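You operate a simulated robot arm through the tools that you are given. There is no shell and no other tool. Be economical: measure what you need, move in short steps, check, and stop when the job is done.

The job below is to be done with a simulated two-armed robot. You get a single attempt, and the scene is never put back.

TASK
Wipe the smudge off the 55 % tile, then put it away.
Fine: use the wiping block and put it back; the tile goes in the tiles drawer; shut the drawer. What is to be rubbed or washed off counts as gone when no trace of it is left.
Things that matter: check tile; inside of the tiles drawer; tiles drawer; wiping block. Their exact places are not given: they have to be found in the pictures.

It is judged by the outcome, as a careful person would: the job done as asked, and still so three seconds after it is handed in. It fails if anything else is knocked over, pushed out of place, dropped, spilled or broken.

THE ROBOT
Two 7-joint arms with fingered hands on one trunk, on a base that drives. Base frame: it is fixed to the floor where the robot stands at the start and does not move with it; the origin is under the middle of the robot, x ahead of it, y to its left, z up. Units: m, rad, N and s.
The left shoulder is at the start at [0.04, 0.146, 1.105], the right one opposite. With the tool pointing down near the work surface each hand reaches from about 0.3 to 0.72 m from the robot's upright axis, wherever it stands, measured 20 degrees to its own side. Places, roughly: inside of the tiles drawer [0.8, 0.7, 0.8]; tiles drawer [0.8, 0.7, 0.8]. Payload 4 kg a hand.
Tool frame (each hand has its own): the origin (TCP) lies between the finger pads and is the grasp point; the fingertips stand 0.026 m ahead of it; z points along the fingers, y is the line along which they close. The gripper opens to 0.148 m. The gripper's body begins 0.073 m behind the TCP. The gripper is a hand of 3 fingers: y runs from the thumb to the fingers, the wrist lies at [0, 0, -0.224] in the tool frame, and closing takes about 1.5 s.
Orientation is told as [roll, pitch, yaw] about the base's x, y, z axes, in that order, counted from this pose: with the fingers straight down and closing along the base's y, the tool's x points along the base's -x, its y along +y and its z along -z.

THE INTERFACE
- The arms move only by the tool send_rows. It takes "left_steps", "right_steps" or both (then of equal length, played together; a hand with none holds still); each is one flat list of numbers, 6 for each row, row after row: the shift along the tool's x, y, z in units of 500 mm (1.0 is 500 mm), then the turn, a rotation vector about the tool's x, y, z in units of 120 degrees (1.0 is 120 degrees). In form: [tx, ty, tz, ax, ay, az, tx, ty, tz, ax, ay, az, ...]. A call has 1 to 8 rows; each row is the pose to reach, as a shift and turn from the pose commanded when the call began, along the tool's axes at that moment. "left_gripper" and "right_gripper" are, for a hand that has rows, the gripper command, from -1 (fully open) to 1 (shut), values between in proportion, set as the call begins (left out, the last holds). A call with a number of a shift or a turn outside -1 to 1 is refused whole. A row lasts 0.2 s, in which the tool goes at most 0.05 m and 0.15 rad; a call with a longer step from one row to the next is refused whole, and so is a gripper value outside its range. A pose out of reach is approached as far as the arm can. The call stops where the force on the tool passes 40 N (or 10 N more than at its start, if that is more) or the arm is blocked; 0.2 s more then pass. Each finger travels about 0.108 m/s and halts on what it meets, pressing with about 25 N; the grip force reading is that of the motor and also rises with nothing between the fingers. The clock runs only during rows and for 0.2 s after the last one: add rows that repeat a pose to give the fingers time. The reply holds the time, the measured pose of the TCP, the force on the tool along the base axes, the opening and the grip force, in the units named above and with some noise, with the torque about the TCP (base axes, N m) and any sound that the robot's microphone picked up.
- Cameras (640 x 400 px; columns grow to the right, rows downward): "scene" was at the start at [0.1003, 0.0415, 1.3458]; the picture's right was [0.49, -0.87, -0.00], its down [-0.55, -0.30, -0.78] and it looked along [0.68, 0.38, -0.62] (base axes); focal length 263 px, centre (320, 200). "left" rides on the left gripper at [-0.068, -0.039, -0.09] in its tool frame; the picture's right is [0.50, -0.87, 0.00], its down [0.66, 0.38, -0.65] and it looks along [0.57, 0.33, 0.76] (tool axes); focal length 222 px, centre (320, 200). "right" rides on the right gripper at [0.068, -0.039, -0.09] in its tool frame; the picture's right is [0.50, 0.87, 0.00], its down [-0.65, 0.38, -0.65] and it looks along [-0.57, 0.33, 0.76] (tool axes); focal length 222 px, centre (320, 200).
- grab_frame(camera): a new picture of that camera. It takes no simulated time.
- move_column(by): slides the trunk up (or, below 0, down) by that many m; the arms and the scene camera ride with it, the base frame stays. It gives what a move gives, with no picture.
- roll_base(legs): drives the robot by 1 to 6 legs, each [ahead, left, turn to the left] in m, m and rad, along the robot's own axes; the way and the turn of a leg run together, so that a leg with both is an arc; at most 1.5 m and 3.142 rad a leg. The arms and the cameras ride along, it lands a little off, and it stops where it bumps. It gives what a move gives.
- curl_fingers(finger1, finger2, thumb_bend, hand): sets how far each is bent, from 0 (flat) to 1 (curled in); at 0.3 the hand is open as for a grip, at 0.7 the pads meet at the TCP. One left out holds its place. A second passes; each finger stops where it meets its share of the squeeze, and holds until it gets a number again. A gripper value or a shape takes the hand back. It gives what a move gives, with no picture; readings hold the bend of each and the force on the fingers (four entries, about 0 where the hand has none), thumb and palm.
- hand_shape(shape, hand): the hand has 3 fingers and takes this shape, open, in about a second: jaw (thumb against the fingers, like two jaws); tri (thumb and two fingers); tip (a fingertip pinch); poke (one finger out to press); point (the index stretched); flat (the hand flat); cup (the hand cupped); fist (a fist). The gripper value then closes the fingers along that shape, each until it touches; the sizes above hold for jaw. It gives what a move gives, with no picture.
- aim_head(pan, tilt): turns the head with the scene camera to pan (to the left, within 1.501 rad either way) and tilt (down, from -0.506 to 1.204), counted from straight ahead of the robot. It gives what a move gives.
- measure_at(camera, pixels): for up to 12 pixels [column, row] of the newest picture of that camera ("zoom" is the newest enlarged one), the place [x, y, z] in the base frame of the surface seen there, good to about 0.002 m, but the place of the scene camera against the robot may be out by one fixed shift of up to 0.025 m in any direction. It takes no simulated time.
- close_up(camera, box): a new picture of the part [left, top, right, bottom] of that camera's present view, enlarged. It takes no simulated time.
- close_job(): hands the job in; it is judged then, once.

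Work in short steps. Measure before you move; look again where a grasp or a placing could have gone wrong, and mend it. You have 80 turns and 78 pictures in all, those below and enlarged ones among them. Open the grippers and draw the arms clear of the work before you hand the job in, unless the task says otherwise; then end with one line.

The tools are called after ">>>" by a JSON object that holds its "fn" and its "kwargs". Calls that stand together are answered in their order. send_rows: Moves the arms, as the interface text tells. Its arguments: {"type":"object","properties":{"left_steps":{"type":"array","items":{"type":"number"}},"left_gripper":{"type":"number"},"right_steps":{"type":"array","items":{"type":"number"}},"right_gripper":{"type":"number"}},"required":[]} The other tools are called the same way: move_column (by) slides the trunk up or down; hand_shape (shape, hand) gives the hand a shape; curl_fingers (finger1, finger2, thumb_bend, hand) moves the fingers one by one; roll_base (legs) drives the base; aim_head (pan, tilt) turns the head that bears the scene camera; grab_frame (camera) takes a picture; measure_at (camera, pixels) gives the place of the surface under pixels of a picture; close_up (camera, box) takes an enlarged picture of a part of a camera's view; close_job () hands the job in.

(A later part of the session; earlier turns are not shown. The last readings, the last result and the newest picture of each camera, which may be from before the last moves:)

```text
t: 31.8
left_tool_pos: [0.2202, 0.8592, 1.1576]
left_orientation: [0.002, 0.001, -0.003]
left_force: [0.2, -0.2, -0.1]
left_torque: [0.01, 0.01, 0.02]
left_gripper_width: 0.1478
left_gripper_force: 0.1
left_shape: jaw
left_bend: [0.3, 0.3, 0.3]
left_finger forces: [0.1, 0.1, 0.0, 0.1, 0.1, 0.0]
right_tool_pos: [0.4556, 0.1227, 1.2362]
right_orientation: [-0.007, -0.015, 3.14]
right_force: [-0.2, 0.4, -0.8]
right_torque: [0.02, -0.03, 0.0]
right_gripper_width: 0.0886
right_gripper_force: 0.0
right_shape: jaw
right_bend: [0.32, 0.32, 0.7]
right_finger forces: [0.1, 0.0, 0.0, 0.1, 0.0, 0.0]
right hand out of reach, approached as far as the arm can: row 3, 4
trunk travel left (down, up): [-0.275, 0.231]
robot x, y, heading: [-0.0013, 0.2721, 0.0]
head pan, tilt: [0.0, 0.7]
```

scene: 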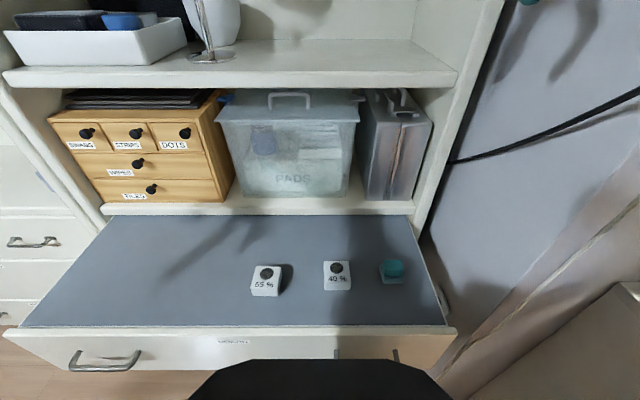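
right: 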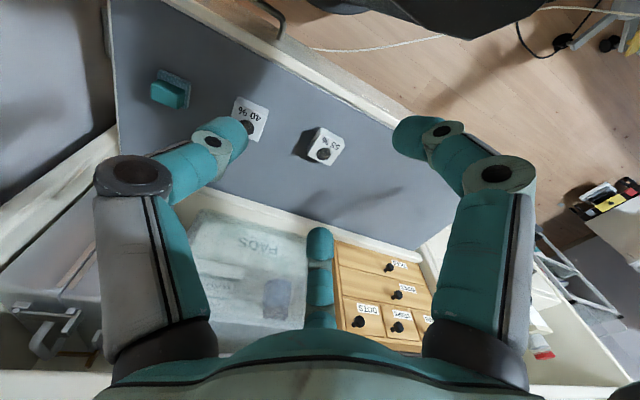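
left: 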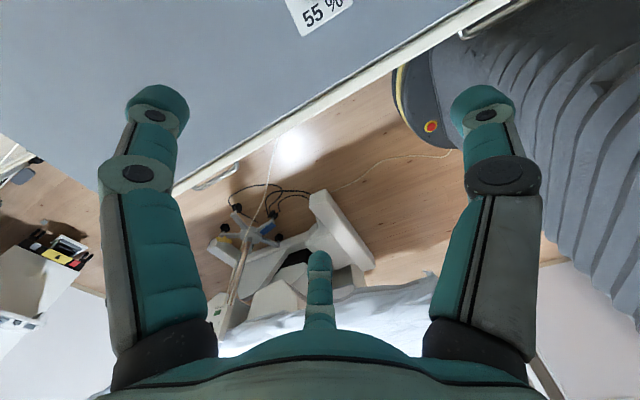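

The limit is still there; I raise the right hand again and bring the left hand towards the tile area.

>>> {"fn": "send_rows", "kwargs": {"left_steps": [-0.058, -0.064, 0.039, 0, 0, 0, -0.115, -0.129, 0.078, 0, 0, 0, -0.173, -0.193, 0.118, 0, 0, 0, -0.23, -0.258, 0.157, 0, 0, 0, -0.288, -0.322, 0.196, 0, 0, 0, -0.345, -0.387, 0.235, 0, 0, 0, -0.403, -0.451, 0.275, 0, 0, 0, -0.46, -0.516, 0.314, 0, 0, 0], "right_steps": [0, 0, -0.06, 0, 0, 0, 0, 0, -0.12, 0, 0, 0, 0, 0, -0.18, 0, 0, 0, 0, 0, -0.24, 0, 0, 0, 0, 0, -0.28, 0, 0, 0, 0, 0, -0.28, 0, 0, 0, 0, 0, -0.28, 0, 0, 0, 0, 0, -0.28, 0, 0, 0]}}

>>> {"fn": "measure_at", "kwargs": {"camera": "scene", "pixels": [[560, 100], [600, 150], [540, 300], [500, 350], [620, 220], [630, 320], [265, 272], [391, 268], [152, 188], [140, 196], [103, 203], [225, 202]]}}

```text
t: 33.6
left_tool_pos: [0.4425, 0.6069, 1.004]
left_orientation: [0.003, 0.002, -0.003]
left_force: [-0.4, -0.4, 0.2]
left_torque: [-0.01, 0.0, -0.02]
left_gripper_width: 0.148
left_gripper_force: 0.0
left_shape: jaw
left_bend: [0.3, 0.3, 0.3]
left_finger forces: [0.0, 0.0, 0.0, 0.0, 0.0, 0.1]
left hand out of reach, approached as far as the arm can: row 8
right_tool_pos: [0.4478, 0.1192, 1.3343]
right_orientation: [-0.01, -0.008, 3.141]
right_force: [-0.5, -0.1, -0.8]
right_torque: [0.02, 0.01, 0.0]
right_gripper_width: 0.0889
right_gripper_force: 0.0
right_shape: jaw
right_bend: [0.32, 0.32, 0.7]
right_finger forces: [0.0, 0.0, 0.0, 0.0, 0.0, 0.1]
right hand out of reach, approached as far as the arm can: row 4, 5, 6, 7, 8
trunk travel left (down, up): [-0.275, 0.231]
robot x, y, heading: [-0.0016, 0.2746, 0.005]
head pan, tilt: [0.0, 0.7]
```

```text
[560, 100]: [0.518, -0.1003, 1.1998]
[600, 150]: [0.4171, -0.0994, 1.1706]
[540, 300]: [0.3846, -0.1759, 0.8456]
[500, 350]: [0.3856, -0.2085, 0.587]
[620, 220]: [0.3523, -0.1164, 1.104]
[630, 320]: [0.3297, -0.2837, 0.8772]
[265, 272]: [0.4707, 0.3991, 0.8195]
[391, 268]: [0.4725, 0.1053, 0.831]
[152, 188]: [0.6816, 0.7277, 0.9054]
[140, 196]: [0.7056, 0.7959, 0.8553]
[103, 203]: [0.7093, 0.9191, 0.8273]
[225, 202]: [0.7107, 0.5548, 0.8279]
```

The scene offset is about z +0.019. Now I try the left hand over the 55 % tile at z 0.88, low as the reach note suggests.

>>> {"fn": "send_rows", "kwargs": {"left_steps": [0, 0, 0.08, 0, 0, 0, 0, 0, 0.16, 0, 0, 0, 0, -0.08, 0.22, 0, 0, 0, -0.005, -0.17, 0.25, 0, 0, 0, -0.01, -0.26, 0.25, 0, 0, 0, -0.015, -0.34, 0.25, 0, 0, 0, -0.02, -0.426, 0.25, 0, 0, 0]}}

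>>> {"fn": "grab_frame", "kwargs": {"camera": "scene"}}

```text
t: 35.2
left_tool_pos: [0.477, 0.5915, 0.9064]
left_orientation: [0.001, 0.0, -0.002]
left_force: [0.0, -0.7, 0.6]
left_torque: [-0.02, 0.03, -0.03]
left_gripper_width: 0.1477
left_gripper_force: 0.1
left_shape: jaw
left_bend: [0.3, 0.3, 0.3]
left_finger forces: [0.1, 0.0, 0.0, 0.1, 0.1, 0.0]
left hand out of reach, approached as far as the arm can: row 3, 4, 5, 6, 7
right_tool_pos: [0.448, 0.1189, 1.3337]
right_orientation: [-0.008, -0.008, 3.139]
right_force: [-0.4, -0.3, 1.0]
right_torque: [0.02, -0.02, -0.02]
right_gripper_width: 0.0886
right_gripper_force: 0.1
right_shape: jaw
right_bend: [0.32, 0.32, 0.7]
right_finger forces: [0.0, 0.0, 0.0, 0.0, 0.1, 0.0]
trunk travel left (down, up): [-0.275, 0.231]
robot x, y, heading: [0.0009, 0.2712, -0.001]
head pan, tilt: [0.0, 0.7]
```

```text
52 pictures are left
```

scene: 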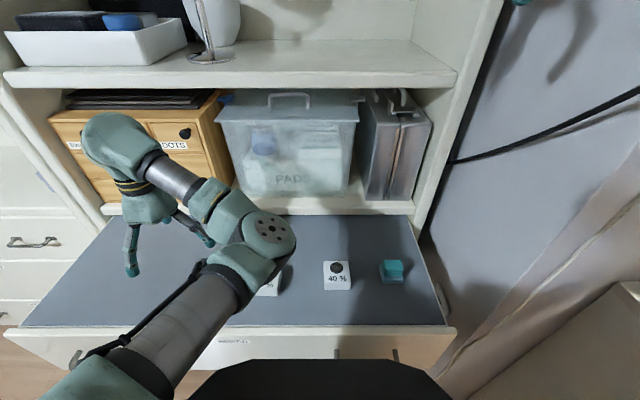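

The left elbow sits inward and limits motion to the right. I test whether turning the hand (yaw +60°) frees it, moving right at the same time at z 0.90.

>>> {"fn": "send_rows", "kwargs": {"left_steps": [0, 0, 0, 0, 0, -0.07, 0, 0, 0, 0, 0, -0.14, 0, 0, 0, 0, 0, -0.21, 0, 0, 0, 0, 0, -0.28, 0, -0.08, 0, 0, 0, -0.35, 0, -0.16, 0, 0, 0, -0.42, 0, -0.24, 0, 0, 0, -0.49, 0, -0.32, 0, 0, 0, -0.56]}}

```text
t: 37.0
left_tool_pos: [0.4051, 0.6114, 0.9256]
left_orientation: [-0.002, 0.001, 1.164]
left_force: [0.0, -0.3, 0.5]
left_torque: [0.02, 0.04, -0.02]
left_gripper_width: 0.1477
left_gripper_force: 0.1
left_shape: jaw
left_bend: [0.3, 0.3, 0.3]
left_finger forces: [0.0, 0.0, 0.0, 0.1, 0.0, 0.0]
left hand out of reach, approached as far as the arm can: row 5, 6, 7, 8
right_tool_pos: [0.4475, 0.1198, 1.3353]
right_orientation: [-0.007, -0.008, 3.141]
right_force: [0.8, 0.9, 0.3]
right_torque: [0.0, -0.01, -0.01]
right_gripper_width: 0.089
right_gripper_force: 0.0
right_shape: jaw
right_bend: [0.32, 0.32, 0.7]
right_finger forces: [0.0, 0.1, 0.0, 0.1, 0.0, 0.0]
trunk travel left (down, up): [-0.275, 0.231]
robot x, y, heading: [-0.0012, 0.2731, -0.004]
head pan, tilt: [0.0, 0.7]
```

Not a wrist-roll limit. I raise the trunk by 0.2 m so that the arms work lower relative to the shoulders, and try the left hand again towards the tile.

>>> {"fn": "move_column", "kwargs": {"by": 0.2}}

>>> {"fn": "send_rows", "kwargs": {"left_steps": [0, 0, 0.09, 0, 0, 0.07, 0, 0, 0.18, 0, 0, 0.14, 0, 0, 0.27, 0, 0, 0.21, 0, 0, 0.36, 0, 0, 0.28, 0, 0, 0.4, 0, 0, 0.35, 0, 0, 0.4, 0, 0, 0.42, 0, 0, 0.4, 0, 0, 0.49, 0, 0, 0.4, 0, 0, 0.555]}}

>>> {"fn": "send_rows", "kwargs": {"left_steps": [-0.02, -0.08, 0, 0, 0, 0, -0.04, -0.16, 0, 0, 0, 0, -0.06, -0.24, 0, 0, 0, 0, -0.08, -0.32, 0, 0, 0, 0, -0.095, -0.4, 0, 0, 0, 0, -0.095, -0.434, 0, 0, 0, 0]}}

>>> {"fn": "grab_frame", "kwargs": {"camera": "scene"}}

```text
t: 39.2
left_tool_pos: [0.4063, 0.6108, 1.1252]
left_orientation: [-0.003, -0.002, 1.161]
left_force: [-0.8, -0.8, 0.2]
left_torque: [-0.03, 0.01, -0.01]
left_gripper_width: 0.1479
left_gripper_force: 0.0
left_shape: jaw
left_bend: [0.3, 0.3, 0.3]
left_finger forces: [0.1, 0.0, 0.1, 0.0, 0.0, 0.0]
right_tool_pos: [0.448, 0.1199, 1.5345]
right_orientation: [-0.007, -0.009, 3.137]
right_force: [-1.0, -0.6, 0.3]
right_torque: [0.0, 0.05, 0.0]
right_gripper_width: 0.0888
right_gripper_force: 0.0
right_shape: jaw
right_bend: [0.32, 0.32, 0.7]
right_finger forces: [0.0, 0.0, 0.0, 0.0, 0.0, 0.0]
trunk travel left (down, up): [-0.475, 0.031]
robot x, y, heading: [-0.0029, 0.2696, 0.001]
head pan, tilt: [0.0, 0.7]
```

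```text
t: 41.0
left_tool_pos: [0.4061, 0.6156, 0.9266]
left_orientation: [0.007, -0.002, 0.0]
left_force: [-0.7, 0.7, -0.3]
left_torque: [-0.02, 0.01, -0.01]
left_gripper_width: 0.1477
left_gripper_force: 0.1
left_shape: jaw
left_bend: [0.3, 0.3, 0.3]
left_finger forces: [0.0, 0.0, 0.0, 0.0, 0.0, 0.0]
right_tool_pos: [0.4479, 0.1196, 1.5357]
right_orientation: [-0.007, -0.009, 3.14]
right_force: [-0.2, 0.0, -0.4]
right_torque: [0.0, 0.01, -0.02]
right_gripper_width: 0.0886
right_gripper_force: 0.0
right_shape: jaw
right_bend: [0.32, 0.32, 0.7]
right_finger forces: [0.1, 0.0, 0.1, 0.0, 0.0, 0.1]
trunk travel left (down, up): [-0.475, 0.031]
robot x, y, heading: [0.0001, 0.2714, -0.005]
head pan, tilt: [0.0, 0.7]
```

```text
t: 42.5
left_tool_pos: [0.48, 0.524, 0.9209]
left_orientation: [0.115, -0.044, 0.075]
left_force: [-0.3, -1.1, -0.4]
left_torque: [-0.01, 0.0, 0.01]
left_gripper_width: 0.1479
left_gripper_force: 0.1
left_shape: jaw
left_bend: [0.3, 0.3, 0.3]
left_finger forces: [0.0, 0.0, 0.1, 0.0, 0.0, 0.1]
left hand out of reach, approached as far as the arm can: row 2, 3, 4, 5, 6
right_tool_pos: [0.4481, 0.1188, 1.5355]
right_orientation: [-0.01, -0.009, 3.141]
right_force: [-0.2, 0.2, 0.4]
right_torque: [0.01, 0.0, -0.03]
right_gripper_width: 0.0889
right_gripper_force: 0.1
right_shape: jaw
right_bend: [0.32, 0.32, 0.7]
right_finger forces: [0.0, 0.0, 0.1, 0.1, 0.0, 0.1]
trunk travel left (down, up): [-0.475, 0.031]
robot x, y, heading: [-0.0017, 0.2698, -0.005]
head pan, tilt: [0.0, 0.7]
stopped in row 6 (left hand): the arm was blocked; the commanded pose is now the measured one
```

```text
51 pictures are left
```

scene: 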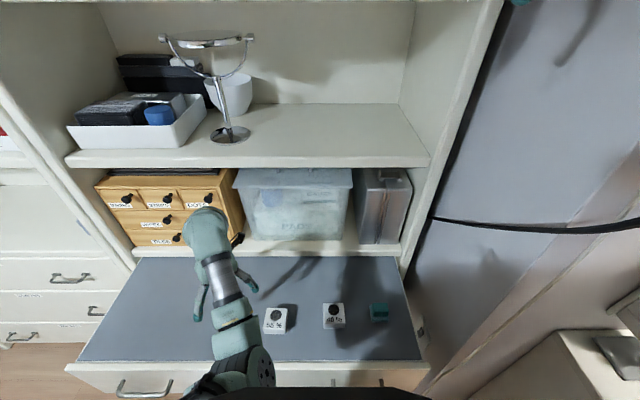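

The left hand works well only outward to the left (rel. y ≥ ~0.3), so I'll place the base turned to the right instead. First I bring the left hand back out and straighten it.

>>> {"fn": "send_rows", "kwargs": {"left_steps": [0.037, 0.045, -0.015, 0.014, 0.005, 0.009, 0.074, 0.09, -0.03, 0.028, 0.01, 0.018, 0.111, 0.135, -0.045, 0.042, 0.015, 0.027, 0.148, 0.19, -0.06, 0.055, 0.021, 0.036, 0.148, 0.19, -0.06, 0.055, 0.021, 0.036]}}

>>> {"fn": "aim_head", "kwargs": {"pan": -0.8, "tilt": 0.3}}

>>> {"fn": "grab_frame", "kwargs": {"camera": "scene"}}

```text
t: 43.7
left_tool_pos: [0.395, 0.6267, 0.9609]
left_orientation: [0.029, 0.009, 0.024]
left_force: [-0.9, -0.3, -0.4]
left_torque: [0.0, 0.02, 0.01]
left_gripper_width: 0.1478
left_gripper_force: 0.1
left_shape: jaw
left_bend: [0.3, 0.3, 0.3]
left_finger forces: [0.1, 0.1, 0.1, 0.0, 0.0, 0.0]
right_tool_pos: [0.448, 0.119, 1.5349]
right_orientation: [-0.007, -0.008, 3.139]
right_force: [-0.3, -0.9, -0.3]
right_torque: [0.0, 0.0, 0.03]
right_gripper_width: 0.0887
right_gripper_force: 0.1
right_shape: jaw
right_bend: [0.32, 0.32, 0.7]
right_finger forces: [0.0, 0.1, 0.0, 0.0, 0.0, 0.0]
trunk travel left (down, up): [-0.475, 0.031]
robot x, y, heading: [0.0001, 0.2735, -0.003]
head pan, tilt: [0.0, 0.7]
```

```text
t: 44.9
left_tool_pos: [0.3945, 0.6256, 0.961]
left_orientation: [0.025, 0.002, 0.025]
left_force: [-0.7, 0.0, 0.3]
left_torque: [-0.03, 0.04, -0.02]
left_gripper_width: 0.148
left_gripper_force: 0.1
left_shape: jaw
left_bend: [0.3, 0.3, 0.3]
left_finger forces: [0.0, 0.0, 0.0, 0.0, 0.1, 0.1]
right_tool_pos: [0.4478, 0.1191, 1.5339]
right_orientation: [-0.007, -0.009, 3.14]
right_force: [0.2, 0.2, -0.6]
right_torque: [0.0, -0.04, 0.01]
right_gripper_width: 0.089
right_gripper_force: 0.1
right_shape: jaw
right_bend: [0.32, 0.32, 0.7]
right_finger forces: [0.1, 0.1, 0.0, 0.1, 0.1, 0.1]
trunk travel left (down, up): [-0.475, 0.031]
robot x, y, heading: [0.0023, 0.2717, -0.005]
head pan, tilt: [-0.799, 0.3]
```

```text
50 pictures are left
```

scene: 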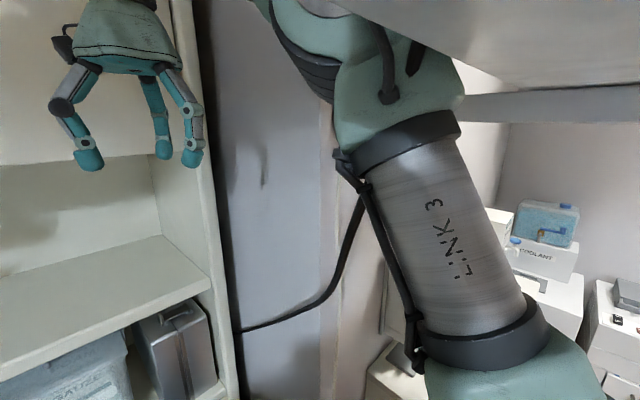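

There is an overhead board above the right counter near the raised arm; I measure it.

>>> {"fn": "measure_at", "kwargs": {"camera": "scene", "pixels": [[520, 60], [600, 40], [430, 15], [560, 105], [620, 130], [330, 150], [280, 200], [345, 330], [360, 60], [430, 90], [470, 250], [400, 380]]}}

```text
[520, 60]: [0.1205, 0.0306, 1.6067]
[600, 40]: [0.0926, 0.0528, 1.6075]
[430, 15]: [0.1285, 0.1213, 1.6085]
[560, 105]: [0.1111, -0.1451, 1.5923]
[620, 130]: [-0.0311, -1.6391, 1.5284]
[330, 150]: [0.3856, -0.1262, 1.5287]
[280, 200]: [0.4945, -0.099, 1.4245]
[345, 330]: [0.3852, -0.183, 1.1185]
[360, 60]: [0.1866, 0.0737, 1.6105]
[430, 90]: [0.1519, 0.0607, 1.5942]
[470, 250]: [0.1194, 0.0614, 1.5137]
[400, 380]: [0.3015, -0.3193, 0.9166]
```

The surface near the camera is probably part of the robot, but to be safe I raise the left hand, then lower the trunk back, then shift and turn the base (to about (−.05,.15), heading −0.85), which also swings the left hand over the block.

>>> {"fn": "send_rows", "kwargs": {"left_steps": [0, 0, -0.08, 0.003, 0, 0.003, 0, 0, -0.16, 0.006, 0, 0.006, 0, 0, -0.24, 0.01, 0, 0.01, 0, 0, -0.32, 0.013, 0.002, 0.012, 0, 0, -0.38, 0.013, 0.002, 0.012, 0, 0, -0.38, 0.013, 0.002, 0.012]}}

>>> {"fn": "move_column", "kwargs": {"by": -0.2}}

>>> {"fn": "roll_base", "kwargs": {"legs": [[-0.05, -0.12, 0], [0, 0, -0.85]]}}

>>> {"fn": "aim_head", "kwargs": {"pan": 0.8, "tilt": 0.75}}

>>> {"fn": "grab_frame", "kwargs": {"camera": "scene"}}

```text
t: 46.3
left_tool_pos: [0.3996, 0.6091, 1.1469]
left_orientation: [-0.032, 0.008, -0.026]
left_force: [-0.9, 0.3, 0.5]
left_torque: [-0.01, -0.01, -0.01]
left_gripper_width: 0.1483
left_gripper_force: 0.0
left_shape: jaw
left_bend: [0.3, 0.3, 0.3]
left_finger forces: [0.1, 0.0, 0.1, 0.0, 0.0, 0.0]
right_tool_pos: [0.4476, 0.1193, 1.5348]
right_orientation: [-0.007, -0.009, 3.139]
right_force: [0.2, 0.7, -0.2]
right_torque: [0.0, -0.03, 0.02]
right_gripper_width: 0.0889
right_gripper_force: 0.0
right_shape: jaw
right_bend: [0.32, 0.32, 0.7]
right_finger forces: [0.0, 0.0, 0.1, 0.0, 0.0, 0.1]
trunk travel left (down, up): [-0.475, 0.031]
robot x, y, heading: [-0.0008, 0.271, -0.007]
head pan, tilt: [-0.799, 0.3]
```

```text
t: 48.4
left_tool_pos: [0.3993, 0.6088, 0.9457]
left_orientation: [-0.035, 0.009, -0.028]
left_force: [-0.2, 0.3, 0.3]
left_torque: [0.02, 0.03, 0.01]
left_gripper_width: 0.1479
left_gripper_force: 0.1
left_shape: jaw
left_bend: [0.3, 0.3, 0.3]
left_finger forces: [0.0, 0.0, 0.1, 0.1, 0.0, 0.0]
right_tool_pos: [0.448, 0.1202, 1.3348]
right_orientation: [-0.007, -0.009, 3.14]
right_force: [-0.7, 0.4, 0.4]
right_torque: [-0.02, 0.0, 0.01]
right_gripper_width: 0.0889
right_gripper_force: 0.0
right_shape: jaw
right_bend: [0.32, 0.32, 0.7]
right_finger forces: [0.1, 0.0, 0.0, 0.0, 0.0, 0.1]
trunk travel left (down, up): [-0.275, 0.231]
robot x, y, heading: [-0.0005, 0.2718, -0.003]
head pan, tilt: [-0.799, 0.3]
```

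```text
t: 50.5
left_tool_pos: [0.394, 0.4268, 0.9455]
left_orientation: [-0.034, 0.009, -0.176]
left_force: [0.2, -0.1, -1.2]
left_torque: [0.06, 0.01, -0.03]
left_gripper_width: 0.1478
left_gripper_force: 0.1
left_shape: jaw
left_bend: [0.3, 0.3, 0.3]
left_finger forces: [0.0, 0.0, 0.1, 0.0, 0.1, 0.0]
right_tool_pos: [0.3702, -0.052, 1.3316]
right_orientation: [-0.006, -0.017, 3.016]
right_force: [2.1, 7.7, 1.3]
right_torque: [-0.3, -0.01, 0.46]
right_gripper_width: 0.0881
right_gripper_force: 0.0
right_shape: jaw
right_bend: [0.33, 0.32, 0.7]
right_finger forces: [7.3, 0.1, 0.0, 0.1, 0.0, 0.0]
trunk travel left (down, up): [-0.275, 0.231]
robot x, y, heading: [-0.0481, 0.1519, -0.152]
head pan, tilt: [-0.799, 0.3]
stopped in leg 2: the robot was blocked; the commanded pose is now the measured one
```

```text
t: 52.2
left_tool_pos: [0.3948, 0.4285, 0.9448]
left_orientation: [-0.035, 0.009, -0.176]
left_force: [0.4, 0.3, 0.2]
left_torque: [0.03, 0.0, 0.02]
left_gripper_width: 0.148
left_gripper_force: 0.2
left_shape: jaw
left_bend: [0.3, 0.3, 0.3]
left_finger forces: [0.1, 0.0, 0.0, 0.0, 0.0, 0.0]
right_tool_pos: [0.3694, -0.0517, 1.3326]
right_orientation: [-0.003, -0.017, 3.01]
right_force: [2.7, 10.4, 1.1]
right_torque: [-0.38, 0.0, 0.64]
right_gripper_width: 0.088
right_gripper_force: 0.0
right_shape: jaw
right_bend: [0.34, 0.32, 0.7]
right_finger forces: [10.1, 0.0, 0.1, 0.1, 0.1, 0.0]
trunk travel left (down, up): [-0.275, 0.231]
robot x, y, heading: [-0.0508, 0.1541, -0.151]
head pan, tilt: [0.799, 0.75]
```

```text
49 pictures are left
```

scene: 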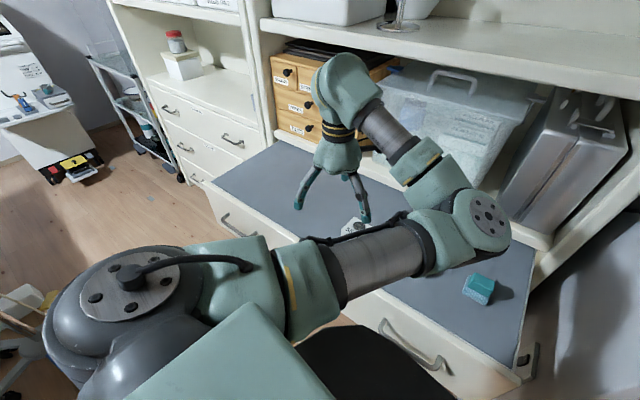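

A right finger touches the wall lightly. I draw the right hand inward (to about (.25,.12)) and then continue the turn.

>>> {"fn": "send_rows", "kwargs": {"right_steps": [-0.03, -0.05, 0, 0, 0, 0, -0.07, -0.1, 0, 0, 0, 0, -0.11, -0.16, 0, 0, 0, 0, -0.15, -0.22, 0, 0, 0, 0, -0.19, -0.28, 0, 0, 0, 0, -0.24, -0.34, 0, 0, 0, 0]}}

```text
t: 53.6
left_tool_pos: [0.3943, 0.4269, 0.9468]
left_orientation: [-0.033, 0.008, -0.176]
left_force: [0.0, 0.9, 0.0]
left_torque: [-0.03, 0.01, 0.02]
left_gripper_width: 0.148
left_gripper_force: 0.0
left_shape: jaw
left_bend: [0.3, 0.3, 0.3]
left_finger forces: [0.0, 0.1, 0.1, 0.0, 0.0, 0.0]
right_tool_pos: [0.2892, 0.1263, 1.3219]
right_orientation: [-0.008, -0.013, 3.011]
right_force: [-0.6, -1.2, 0.6]
right_torque: [0.0, 0.0, 0.0]
right_gripper_width: 0.0891
right_gripper_force: 0.2
right_shape: jaw
right_bend: [0.32, 0.32, 0.7]
right_finger forces: [0.1, 0.0, 0.0, 0.0, 0.0, 0.0]
right hand out of reach, approached as far as the arm can: row 5, 6
trunk travel left (down, up): [-0.275, 0.231]
robot x, y, heading: [-0.053, 0.1531, -0.15]
head pan, tilt: [0.799, 0.75]
```

The right hand is free of the wall. I continue the turn by −0.7.

>>> {"fn": "roll_base", "kwargs": {"legs": [[0, 0, -0.7]]}}

>>> {"fn": "aim_head", "kwargs": {"pan": 0.9, "tilt": 0.7}}

>>> {"fn": "grab_frame", "kwargs": {"camera": "scene"}}

>>> {"fn": "grab_frame", "kwargs": {"camera": "left"}}

```text
t: 55.9
left_tool_pos: [0.4656, 0.073, 0.9462]
left_orientation: [-0.034, 0.01, -0.878]
left_force: [-0.3, 1.2, 0.5]
left_torque: [-0.03, -0.01, -0.03]
left_gripper_width: 0.148
left_gripper_force: 0.1
left_shape: jaw
left_bend: [0.3, 0.3, 0.3]
left_finger forces: [0.0, 0.0, 0.0, 0.0, 0.0, 0.0]
right_tool_pos: [0.1892, -0.0882, 1.3223]
right_orientation: [-0.01, -0.015, 2.31]
right_force: [-0.3, -0.3, 0.4]
right_torque: [-0.01, 0.0, 0.01]
right_gripper_width: 0.0887
right_gripper_force: 0.1
right_shape: jaw
right_bend: [0.32, 0.32, 0.7]
right_finger forces: [0.0, 0.0, 0.0, 0.0, 0.0, 0.0]
trunk travel left (down, up): [-0.275, 0.231]
robot x, y, heading: [-0.052, 0.1507, -0.855]
head pan, tilt: [0.799, 0.75]
```

```text
t: 56.5
left_tool_pos: [0.4662, 0.0721, 0.9462]
left_orientation: [-0.033, 0.009, -0.879]
left_force: [-0.4, 0.4, 0.0]
left_torque: [0.01, -0.03, -0.01]
left_gripper_width: 0.1482
left_gripper_force: 0.1
left_shape: jaw
left_bend: [0.3, 0.3, 0.3]
left_finger forces: [0.1, 0.0, 0.0, 0.0, 0.0, 0.1]
right_tool_pos: [0.1901, -0.0882, 1.3219]
right_orientation: [-0.009, -0.014, 2.31]
right_force: [-0.4, 0.2, -0.1]
right_torque: [0.01, 0.03, -0.02]
right_gripper_width: 0.0886
right_gripper_force: 0.0
right_shape: jaw
right_bend: [0.32, 0.32, 0.7]
right_finger forces: [0.0, 0.0, 0.0, 0.0, 0.0, 0.1]
trunk travel left (down, up): [-0.275, 0.231]
robot x, y, heading: [-0.0516, 0.1529, -0.854]
head pan, tilt: [0.901, 0.7]
```

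```text
48 pictures are left
```

scene: 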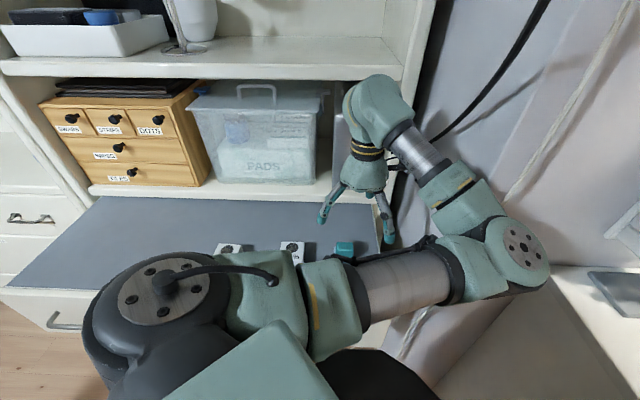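

```text
47 pictures are left
```

left: 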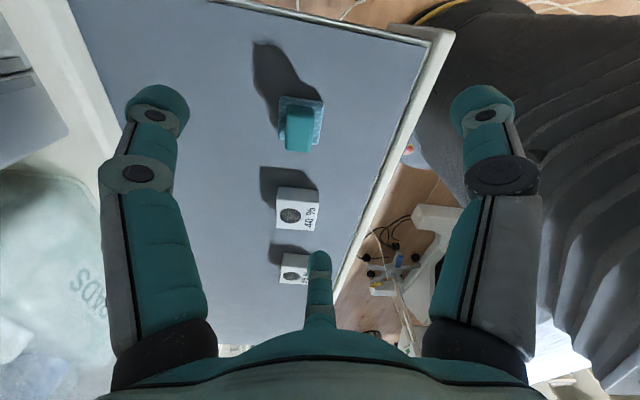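

The left hand is over the block now. I measure the block with the left camera.

>>> {"fn": "close_up", "kwargs": {"camera": "left", "box": [260, 80, 340, 130]}}

>>> {"fn": "close_up", "kwargs": {"camera": "left", "box": [252, 85, 348, 165]}}

>>> {"fn": "measure_at", "kwargs": {"camera": "left", "pixels": [[288, 119], [311, 119], [286, 147], [306, 150], [281, 97], [322, 103], [283, 120], [315, 145], [298, 135]]}}

```text
8.00 times, centred on (300, 105) of left
```

zoom: 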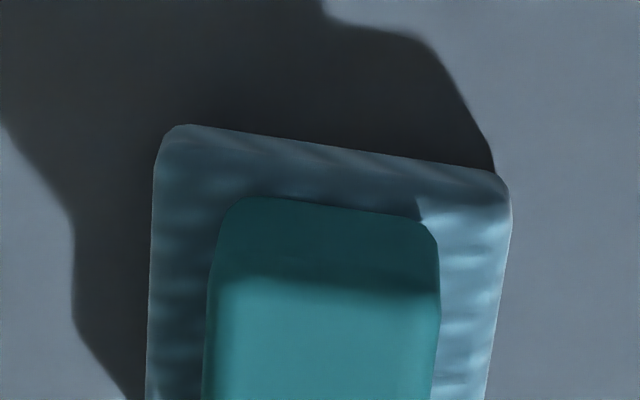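

```text
5.00 times, centred on (300, 125) of left
```

zoom: 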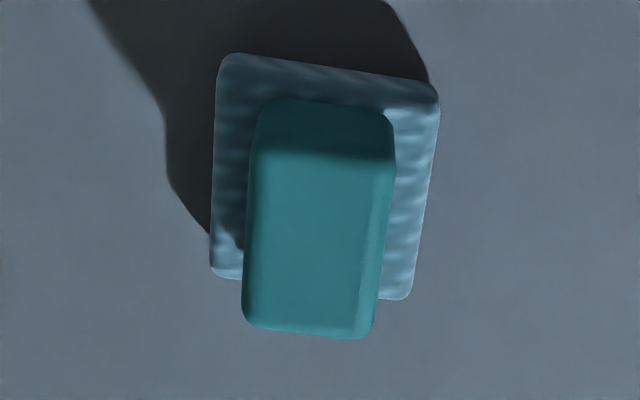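

```text
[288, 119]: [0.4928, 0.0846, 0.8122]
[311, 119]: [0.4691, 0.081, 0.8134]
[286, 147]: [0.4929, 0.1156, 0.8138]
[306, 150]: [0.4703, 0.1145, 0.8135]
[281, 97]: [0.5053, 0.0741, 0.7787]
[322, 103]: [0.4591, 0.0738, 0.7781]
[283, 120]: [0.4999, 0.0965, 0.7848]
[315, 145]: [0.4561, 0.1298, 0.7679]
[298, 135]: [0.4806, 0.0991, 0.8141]
```

The handle centre is about (.480,.097). The hand has a thumb and two spaced fingers, so I check its geometry in the scene view before gripping.

>>> {"fn": "close_up", "kwargs": {"camera": "scene", "box": [290, 130, 450, 270]}}

>>> {"fn": "measure_at", "kwargs": {"camera": "left", "pixels": [[160, 92], [155, 120], [483, 92], [480, 120], [320, 258], [320, 280]]}}

```text
2.86 times, centred on (370, 200) of scene
```

zoom: 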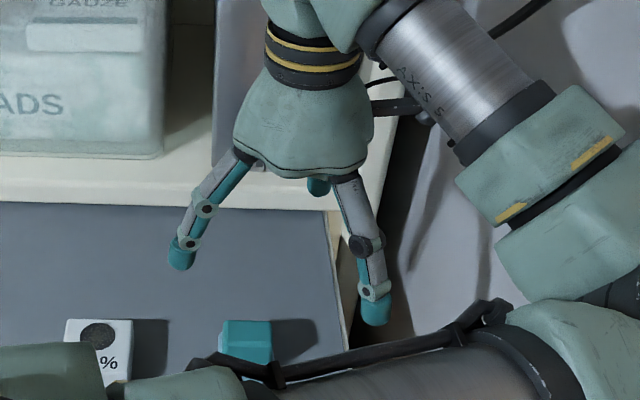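

```text
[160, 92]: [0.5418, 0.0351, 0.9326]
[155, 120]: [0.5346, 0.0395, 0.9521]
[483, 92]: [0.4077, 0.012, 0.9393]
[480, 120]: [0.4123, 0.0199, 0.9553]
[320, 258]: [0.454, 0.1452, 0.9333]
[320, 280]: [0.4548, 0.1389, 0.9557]
```

Digit tips: thumb at tool (0,−.08), fingers at (±.07,.036): a three-point grasp. I turn the hand to yaw 0 and centre it over the block at z 0.90.

>>> {"fn": "send_rows", "kwargs": {"left_steps": [0.003, 0.008, 0.013, 0, 0, -0.06, 0.006, 0.016, 0.026, 0, 0, -0.12, 0.009, 0.024, 0.04, 0, 0, -0.18, 0.012, 0.032, 0.054, 0, 0, -0.24, 0.015, 0.04, 0.068, 0, 0, -0.3, 0.018, 0.048, 0.08, 0, 0, -0.36, 0.02, 0.054, 0.092, 0, 0, -0.419, 0.02, 0.054, 0.092, 0, 0, -0.419]}}

```text
t: 58.4
left_tool_pos: [0.4786, 0.0972, 0.8985]
left_orientation: [-0.014, 0.03, 0.001]
left_force: [0.2, -0.3, 1.1]
left_torque: [0.0, 0.01, 0.01]
left_gripper_width: 0.1479
left_gripper_force: 0.1
left_shape: jaw
left_bend: [0.3, 0.3, 0.3]
left_finger forces: [0.0, 0.0, 0.1, 0.1, 0.0, 0.0]
right_tool_pos: [0.1896, -0.0888, 1.3219]
right_orientation: [-0.01, -0.013, 2.31]
right_force: [-0.4, -0.1, 0.2]
right_torque: [0.02, 0.0, -0.04]
right_gripper_width: 0.0887
right_gripper_force: 0.0
right_shape: jaw
right_bend: [0.32, 0.32, 0.7]
right_finger forces: [0.0, 0.0, 0.0, 0.0, 0.0, 0.0]
trunk travel left (down, up): [-0.275, 0.231]
robot x, y, heading: [-0.0521, 0.1507, -0.857]
head pan, tilt: [0.901, 0.7]
```

Reach is fine. I level the hand and part-close it in the air to see how the digits come together.

>>> {"fn": "send_rows", "kwargs": {"left_steps": [0.002, 0, 0, -0.0067, -0.0143, 0, 0.002, 0, 0, -0.0067, -0.0143, 0, 0.002, 0, 0, -0.0067, -0.0143, 0, 0.002, 0, 0, -0.0067, -0.0143, 0], "left_gripper": 0.3}}

>>> {"fn": "grab_frame", "kwargs": {"camera": "left"}}

```text
t: 59.4
left_tool_pos: [0.4777, 0.0971, 0.8996]
left_orientation: [0.002, -0.001, -0.002]
left_force: [-0.4, 0.1, -0.3]
left_torque: [0.0, 0.04, -0.01]
left_gripper_width: 0.0521
left_gripper_force: 0.1
left_shape: jaw
left_bend: [0.77, 0.77, 0.7]
left_finger forces: [0.0, 0.0, 0.0, 0.1, 0.0, 0.0]
right_tool_pos: [0.1894, -0.0877, 1.3229]
right_orientation: [-0.01, -0.014, 2.309]
right_force: [-0.3, 0.5, -0.6]
right_torque: [-0.02, 0.0, 0.04]
right_gripper_width: 0.0886
right_gripper_force: 0.2
right_shape: jaw
right_bend: [0.32, 0.32, 0.7]
right_finger forces: [0.1, 0.0, 0.0, 0.0, 0.1, 0.0]
trunk travel left (down, up): [-0.275, 0.231]
robot x, y, heading: [-0.0472, 0.1532, -0.847]
head pan, tilt: [0.901, 0.7]
```

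```text
43 pictures are left
```

left: 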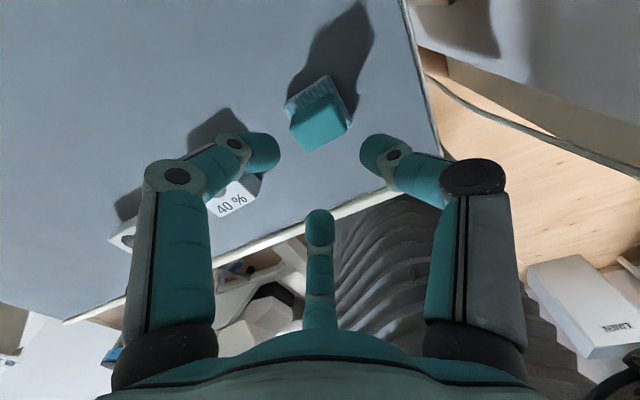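

The digits close radially. I measure the tips to know the closing centre.

>>> {"fn": "measure_at", "kwargs": {"camera": "left", "pixels": [[265, 150], [378, 155], [319, 222], [250, 140], [394, 140]]}}

```text
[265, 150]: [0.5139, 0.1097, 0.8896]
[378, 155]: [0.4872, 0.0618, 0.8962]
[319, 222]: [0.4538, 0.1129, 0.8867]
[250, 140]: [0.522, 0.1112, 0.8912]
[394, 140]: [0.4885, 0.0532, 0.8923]
```

Closing centre agrees with the TCP. I reopen and descend onto the handle, TCP z about 0.811.

>>> {"fn": "send_rows", "kwargs": {"left_steps": [-0.004, 0, 0, 0, 0, 0, -0.004, 0, 0, 0, 0, 0, -0.004, 0, 0, 0, 0, 0, -0.004, 0, 0, 0, 0, 0, -0.004, 0, 0.06, 0, 0, 0, -0.004, 0, 0.12, 0, 0, 0, -0.004, 0, 0.177, 0, 0, 0], "left_gripper": -0.6}}

>>> {"fn": "send_rows", "kwargs": {"left_steps": [0, 0, 0, 0, 0, 0, 0, 0, 0, 0, 0, 0, 0, 0, 0, 0, 0, 0, 0, 0, 0, 0, 0, 0, 0, 0, 0, 0, 0, 0, 0, 0, 0, 0, 0, 0, 0, 0, 0, 0, 0, 0, 0, 0, 0, 0, 0, 0], "left_gripper": 1.0}}

>>> {"fn": "grab_frame", "kwargs": {"camera": "left"}}

```text
t: 61.0
left_tool_pos: [0.4799, 0.0962, 0.8109]
left_orientation: [0.001, 0.002, -0.001]
left_force: [0.9, -0.2, -0.2]
left_torque: [0.0, 0.0, 0.0]
left_gripper_width: 0.1181
left_gripper_force: 0.0
left_shape: jaw
left_bend: [0.26, 0.25, 0.48]
left_finger forces: [0.1, 0.0, 0.0, 0.0, 0.0, 0.0]
right_tool_pos: [0.1903, -0.0876, 1.3222]
right_orientation: [-0.007, -0.013, 2.309]
right_force: [-0.3, -0.1, 0.5]
right_torque: [0.01, -0.01, -0.02]
right_gripper_width: 0.0889
right_gripper_force: 0.0
right_shape: jaw
right_bend: [0.32, 0.32, 0.7]
right_finger forces: [0.0, 0.0, 0.1, 0.0, 0.0, 0.0]
trunk travel left (down, up): [-0.275, 0.231]
robot x, y, heading: [-0.051, 0.1529, -0.853]
head pan, tilt: [0.901, 0.7]
```

```text
t: 62.8
left_tool_pos: [0.4786, 0.0972, 0.8108]
left_orientation: [-0.002, -0.001, -0.001]
left_force: [1.7, -4.7, 8.9]
left_torque: [0.1, -0.1, -0.04]
left_gripper_width: 0.0353
left_gripper_force: 25.4
left_shape: jaw
left_bend: [0.76, 0.76, 0.72]
left_finger forces: [21.5, 20.7, 0.0, 0.1, 22.0, 0.0]
right_tool_pos: [0.1886, -0.0882, 1.3213]
right_orientation: [-0.009, -0.013, 2.308]
right_force: [0.7, 0.9, -0.8]
right_torque: [0.0, -0.03, 0.04]
right_gripper_width: 0.0889
right_gripper_force: 0.0
right_shape: jaw
right_bend: [0.32, 0.32, 0.7]
right_finger forces: [0.0, 0.0, 0.0, 0.0, 0.1, 0.0]
trunk travel left (down, up): [-0.275, 0.231]
robot x, y, heading: [-0.0474, 0.1518, -0.857]
head pan, tilt: [0.901, 0.7]
```

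```text
42 pictures are left
```

left: 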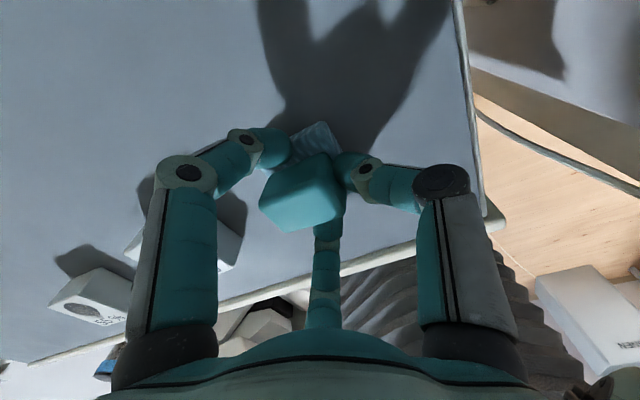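

Grip holds on all three digits (≈21 N each). I lift 0.08 m and check.

>>> {"fn": "send_rows", "kwargs": {"left_steps": [0, 0, -0.04, 0, 0, 0, 0, 0, -0.1, 0, 0, 0, 0, 0, -0.16, 0, 0, 0, 0, 0, -0.2, 0, 0, 0]}}

>>> {"fn": "grab_frame", "kwargs": {"camera": "left"}}

```text
t: 63.8
left_tool_pos: [0.4786, 0.0967, 0.9104]
left_orientation: [-0.002, 0.0, -0.003]
left_force: [-0.7, 0.5, -1.1]
left_torque: [-0.01, 0.0, 0.01]
left_gripper_width: 0.0332
left_gripper_force: 25.1
left_shape: jaw
left_bend: [0.76, 0.76, 0.72]
left_finger forces: [21.4, 20.5, 0.1, 0.1, 15.3, 0.0]
right_tool_pos: [0.1891, -0.0876, 1.3219]
right_orientation: [-0.009, -0.014, 2.307]
right_force: [-0.6, 1.1, -0.3]
right_torque: [-0.02, 0.01, 0.0]
right_gripper_width: 0.0887
right_gripper_force: 0.1
right_shape: jaw
right_bend: [0.32, 0.32, 0.7]
right_finger forces: [0.0, 0.0, 0.1, 0.1, 0.1, 0.0]
trunk travel left (down, up): [-0.275, 0.231]
robot x, y, heading: [-0.0495, 0.1506, -0.854]
head pan, tilt: [0.901, 0.7]
```

```text
41 pictures are left
```

left: 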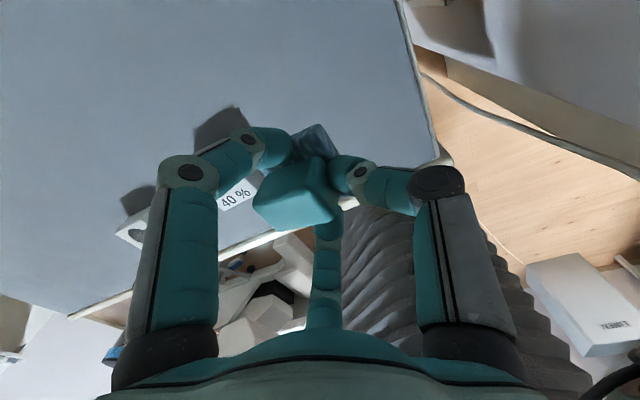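

The block is held. I turn the base by +0.55, which carries the hand to the 55 % tile region.

>>> {"fn": "roll_base", "kwargs": {"legs": [[0, 0, 0.55]]}}

```text
t: 65.7
left_tool_pos: [0.4285, 0.384, 0.9107]
left_orientation: [0.001, 0.0, 0.553]
left_force: [0.2, -0.1, 0.5]
left_torque: [-0.04, -0.01, 0.01]
left_gripper_width: 0.0329
left_gripper_force: 25.2
left_shape: jaw
left_bend: [0.76, 0.76, 0.72]
left_finger forces: [21.3, 20.2, 0.1, 0.1, 15.2, 0.1]
right_tool_pos: [0.281, 0.0741, 1.3227]
right_orientation: [-0.008, -0.015, 2.865]
right_force: [0.6, -0.4, -0.5]
right_torque: [-0.01, 0.01, 0.01]
right_gripper_width: 0.0889
right_gripper_force: 0.0
right_shape: jaw
right_bend: [0.32, 0.32, 0.7]
right_finger forces: [0.0, 0.0, 0.1, 0.1, 0.1, 0.1]
trunk travel left (down, up): [-0.275, 0.231]
robot x, y, heading: [-0.0521, 0.1487, -0.302]
head pan, tilt: [0.901, 0.7]
```

I turn the hand back to yaw 0 and centre it over the tile at z 0.87.

>>> {"fn": "send_rows", "kwargs": {"left_steps": [-0.013, -0.002, 0.0, 0, 0, 0.066, -0.026, -0.004, 0.02, 0, 0, 0.132, -0.039, -0.006, 0.05, 0, 0, 0.198, -0.051, -0.008, 0.08, 0, 0, 0.264, -0.051, -0.008, 0.08, 0, 0, 0.264]}}

>>> {"fn": "aim_head", "kwargs": {"pan": 0.95, "tilt": 0.75}}

>>> {"fn": "grab_frame", "kwargs": {"camera": "scene"}}

>>> {"fn": "grab_frame", "kwargs": {"camera": "left"}}

```text
t: 66.9
left_tool_pos: [0.4525, 0.3946, 0.8707]
left_orientation: [-0.001, 0.001, -0.003]
left_force: [0.2, -0.5, -1.1]
left_torque: [-0.06, 0.02, 0.01]
left_gripper_width: 0.0329
left_gripper_force: 24.8
left_shape: jaw
left_bend: [0.76, 0.76, 0.72]
left_finger forces: [21.2, 20.3, 0.0, 0.1, 15.0, 0.0]
right_tool_pos: [0.281, 0.074, 1.3228]
right_orientation: [-0.008, -0.014, 2.864]
right_force: [-1.6, 0.4, -0.1]
right_torque: [0.0, 0.0, -0.03]
right_gripper_width: 0.0886
right_gripper_force: 0.0
right_shape: jaw
right_bend: [0.32, 0.32, 0.7]
right_finger forces: [0.1, 0.1, 0.0, 0.1, 0.1, 0.0]
trunk travel left (down, up): [-0.275, 0.231]
robot x, y, heading: [-0.0469, 0.1506, -0.302]
head pan, tilt: [0.901, 0.7]
```

```text
t: 67.5
left_tool_pos: [0.4526, 0.3928, 0.8714]
left_orientation: [-0.001, -0.001, 0.0]
left_force: [0.8, 0.1, -1.1]
left_torque: [-0.02, -0.02, 0.01]
left_gripper_width: 0.0332
left_gripper_force: 24.5
left_shape: jaw
left_bend: [0.76, 0.76, 0.72]
left_finger forces: [21.2, 20.3, 0.0, 0.0, 14.8, 0.1]
right_tool_pos: [0.2812, 0.075, 1.3223]
right_orientation: [-0.007, -0.015, 2.864]
right_force: [0.3, 0.3, 0.2]
right_torque: [-0.02, -0.02, -0.01]
right_gripper_width: 0.0887
right_gripper_force: 0.1
right_shape: jaw
right_bend: [0.32, 0.32, 0.7]
right_finger forces: [0.1, 0.0, 0.0, 0.0, 0.1, 0.0]
trunk travel left (down, up): [-0.275, 0.231]
robot x, y, heading: [-0.0479, 0.1526, -0.302]
head pan, tilt: [0.949, 0.75]
```

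```text
40 pictures are left
```

scene: 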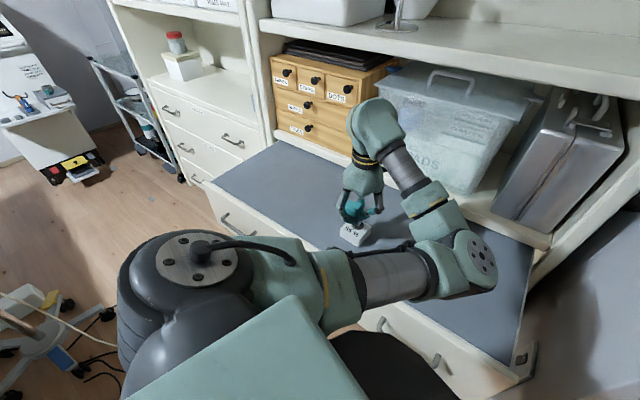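

```text
39 pictures are left
```

left: 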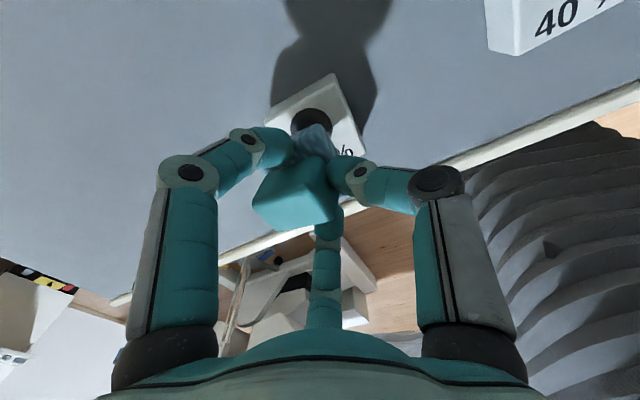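

Block is above the tile. I descend slowly to contact (expected at TCP ≈0.842).

>>> {"fn": "send_rows", "kwargs": {"left_steps": [0, 0, 0.03, 0, 0, 0, 0, 0, 0.05, 0, 0, 0, 0, 0, 0.06, 0, 0, 0, 0, 0, 0.066, 0, 0, 0, 0, 0, 0.066, 0, 0, 0]}}

```text
t: 68.7
left_tool_pos: [0.4525, 0.3947, 0.8379]
left_orientation: [0.001, -0.001, 0.0]
left_force: [-0.9, -0.3, 0.8]
left_torque: [0.05, -0.04, 0.03]
left_gripper_width: 0.0309
left_gripper_force: 24.8
left_shape: jaw
left_bend: [0.76, 0.76, 0.73]
left_finger forces: [23.6, 22.5, 0.0, 0.0, 9.9, 0.0]
right_tool_pos: [0.2794, 0.074, 1.3216]
right_orientation: [-0.01, -0.014, 2.863]
right_force: [-0.4, -0.2, -1.1]
right_torque: [0.0, 0.01, -0.01]
right_gripper_width: 0.0889
right_gripper_force: 0.0
right_shape: jaw
right_bend: [0.32, 0.32, 0.7]
right_finger forces: [0.0, 0.1, 0.0, 0.0, 0.0, 0.0]
trunk travel left (down, up): [-0.275, 0.231]
robot x, y, heading: [-0.052, 0.1525, -0.303]
head pan, tilt: [0.949, 0.75]
```

Finger forces changed slightly (light contact). I press a few mm more.

>>> {"fn": "send_rows", "kwargs": {"left_steps": [0, 0, 0.004, 0, 0, 0, 0, 0, 0.008, 0, 0, 0, 0, 0, 0.008, 0, 0, 0]}}

>>> {"fn": "grab_frame", "kwargs": {"camera": "left"}}

```text
t: 69.5
left_tool_pos: [0.4537, 0.3941, 0.835]
left_orientation: [-0.001, 0.001, 0.0]
left_force: [1.0, 0.2, 2.7]
left_torque: [0.06, 0.07, 0.0]
left_gripper_width: 0.0308
left_gripper_force: 24.9
left_shape: jaw
left_bend: [0.76, 0.76, 0.73]
left_finger forces: [23.6, 23.6, 0.0, 0.0, 9.5, 0.0]
right_tool_pos: [0.2796, 0.0744, 1.3236]
right_orientation: [-0.008, -0.014, 2.864]
right_force: [0.0, -0.6, 0.0]
right_torque: [0.0, -0.02, 0.01]
right_gripper_width: 0.0889
right_gripper_force: 0.0
right_shape: jaw
right_bend: [0.32, 0.32, 0.7]
right_finger forces: [0.0, 0.0, 0.0, 0.1, 0.0, 0.0]
trunk travel left (down, up): [-0.275, 0.231]
robot x, y, heading: [-0.0503, 0.1502, -0.302]
head pan, tilt: [0.949, 0.75]
```

```text
38 pictures are left
```

left: 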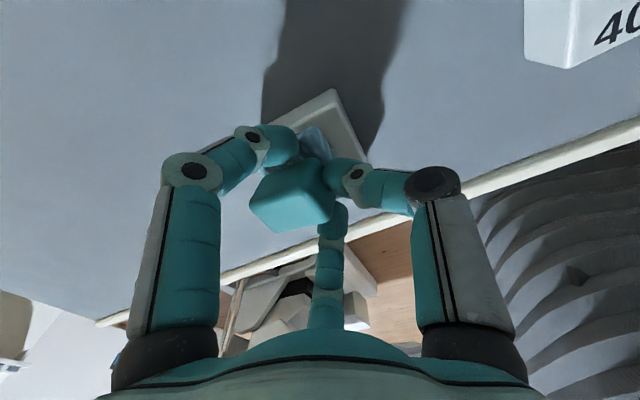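

Contact force ≈3 N. Now I rub with small strokes in x and y (±12 mm), pressing 1.5 mm more.

>>> {"fn": "send_rows", "kwargs": {"left_steps": [0.024, 0, 0.003, 0, 0, 0, -0.024, 0, 0.003, 0, 0, 0, 0.024, 0, 0.003, 0, 0, 0, -0.024, 0, 0.003, 0, 0, 0, 0, 0.024, 0.003, 0, 0, 0, 0, -0.024, 0.003, 0, 0, 0, 0, 0.024, 0.003, 0, 0, 0, 0, -0.024, 0.003, 0, 0, 0]}}

>>> {"fn": "grab_frame", "kwargs": {"camera": "left"}}

```text
t: 70.9
left_tool_pos: [0.4534, 0.3944, 0.839]
left_orientation: [0.01, -0.012, 0.001]
left_force: [-0.3, 1.2, 16.4]
left_torque: [0.21, -0.17, 0.05]
left_gripper_width: 0.0323
left_gripper_force: 25.1
left_shape: jaw
left_bend: [0.77, 0.77, 0.74]
left_finger forces: [31.9, 26.4, 0.1, 0.0, 9.5, 0.0]
right_tool_pos: [0.2784, 0.0737, 1.3227]
right_orientation: [-0.007, -0.013, 2.865]
right_force: [-0.1, -0.6, 0.1]
right_torque: [0.0, -0.01, -0.02]
right_gripper_width: 0.0889
right_gripper_force: 0.1
right_shape: jaw
right_bend: [0.32, 0.32, 0.7]
right_finger forces: [0.0, 0.0, 0.0, 0.0, 0.0, 0.0]
trunk travel left (down, up): [-0.275, 0.231]
robot x, y, heading: [-0.0482, 0.1558, -0.296]
head pan, tilt: [0.949, 0.75]
stopped in row 6 (left hand): the force on the tool passed its limit at 44 N (the readings are from after the stop); the commanded pose is now the measured one
```

```text
37 pictures are left
```

left: 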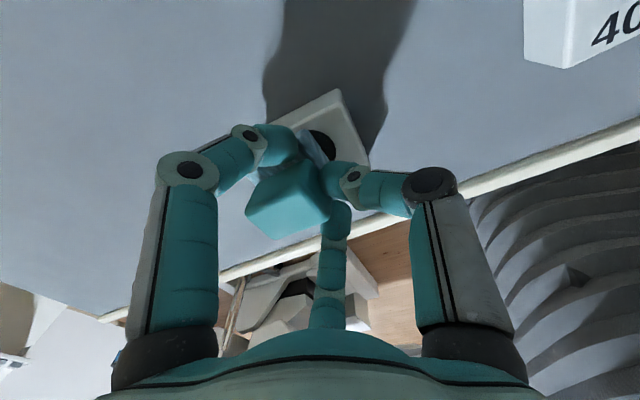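

A 44 N peak stopped it. I lift 4 cm and look at the tile and the block.

>>> {"fn": "send_rows", "kwargs": {"left_steps": [0, 0, -0.04, 0.005, 0.006, 0, -0.06, 0, -0.1, 0.005, 0.006, 0, -0.14, 0, -0.12, 0.005, 0.006, 0, -0.14, 0.06, -0.12, 0.005, 0.006, 0]}}

>>> {"fn": "grab_frame", "kwargs": {"camera": "left"}}

>>> {"fn": "close_up", "kwargs": {"camera": "scene", "box": [310, 170, 406, 260]}}

```text
t: 71.9
left_tool_pos: [0.523, 0.4259, 0.8974]
left_orientation: [-0.004, 0.007, 0.002]
left_force: [1.1, 0.3, -1.3]
left_torque: [-0.02, -0.01, 0.03]
left_gripper_width: 0.0264
left_gripper_force: 25.2
left_shape: jaw
left_bend: [0.79, 0.78, 0.75]
left_finger forces: [17.4, 16.8, 0.1, 0.0, 2.1, 0.0]
right_tool_pos: [0.2796, 0.0764, 1.3221]
right_orientation: [-0.006, -0.013, 2.864]
right_force: [0.1, 0.1, 0.3]
right_torque: [0.0, -0.01, 0.01]
right_gripper_width: 0.089
right_gripper_force: 0.0
right_shape: jaw
right_bend: [0.32, 0.32, 0.7]
right_finger forces: [0.0, 0.1, 0.0, 0.1, 0.1, 0.1]
trunk travel left (down, up): [-0.275, 0.231]
robot x, y, heading: [-0.0502, 0.1543, -0.299]
head pan, tilt: [0.949, 0.75]
```

```text
36 pictures are left
```

left: 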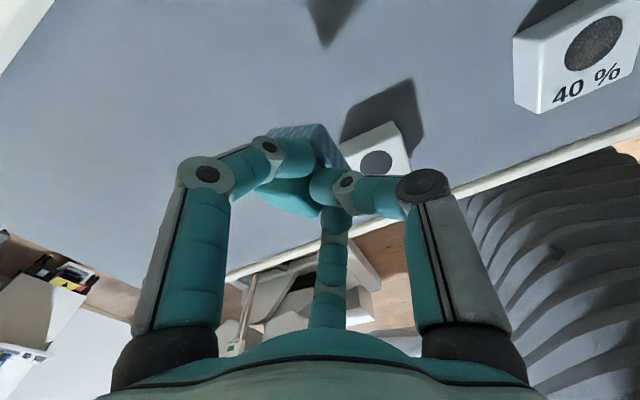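

```text
4.44 times, centred on (358, 215) of scene
```

zoom: 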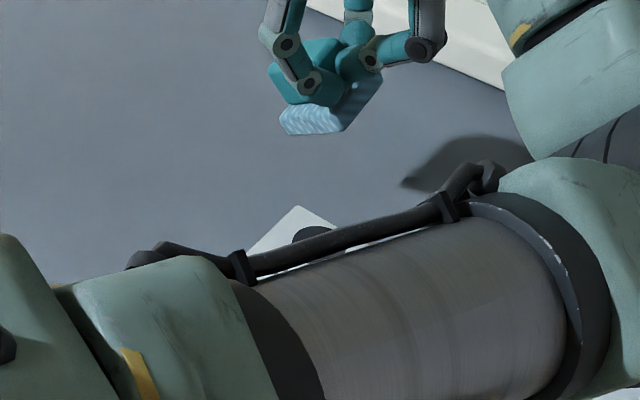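

The block has tilted in the fingers. I zoom in on the tile to see what remains.

>>> {"fn": "close_up", "kwargs": {"camera": "left", "box": [335, 110, 425, 200]}}

>>> {"fn": "close_up", "kwargs": {"camera": "left", "box": [240, 110, 400, 220]}}

```text
4.44 times, centred on (380, 155) of left
```

zoom: 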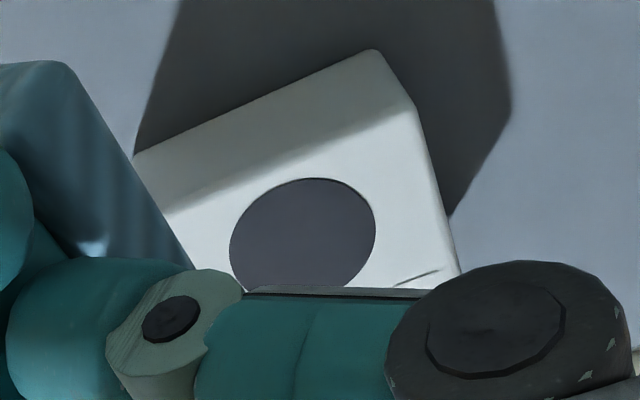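

```text
3.64 times, centred on (320, 165) of left
```

zoom: 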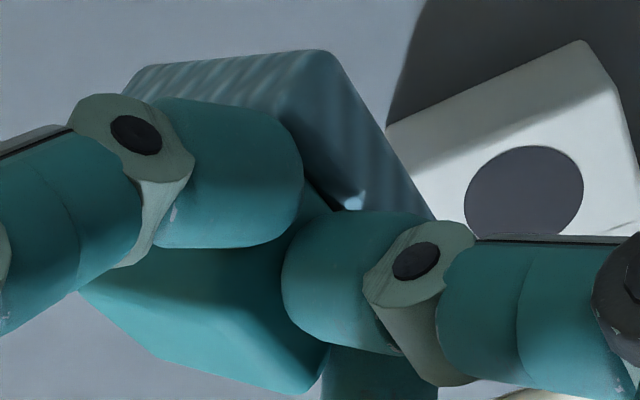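

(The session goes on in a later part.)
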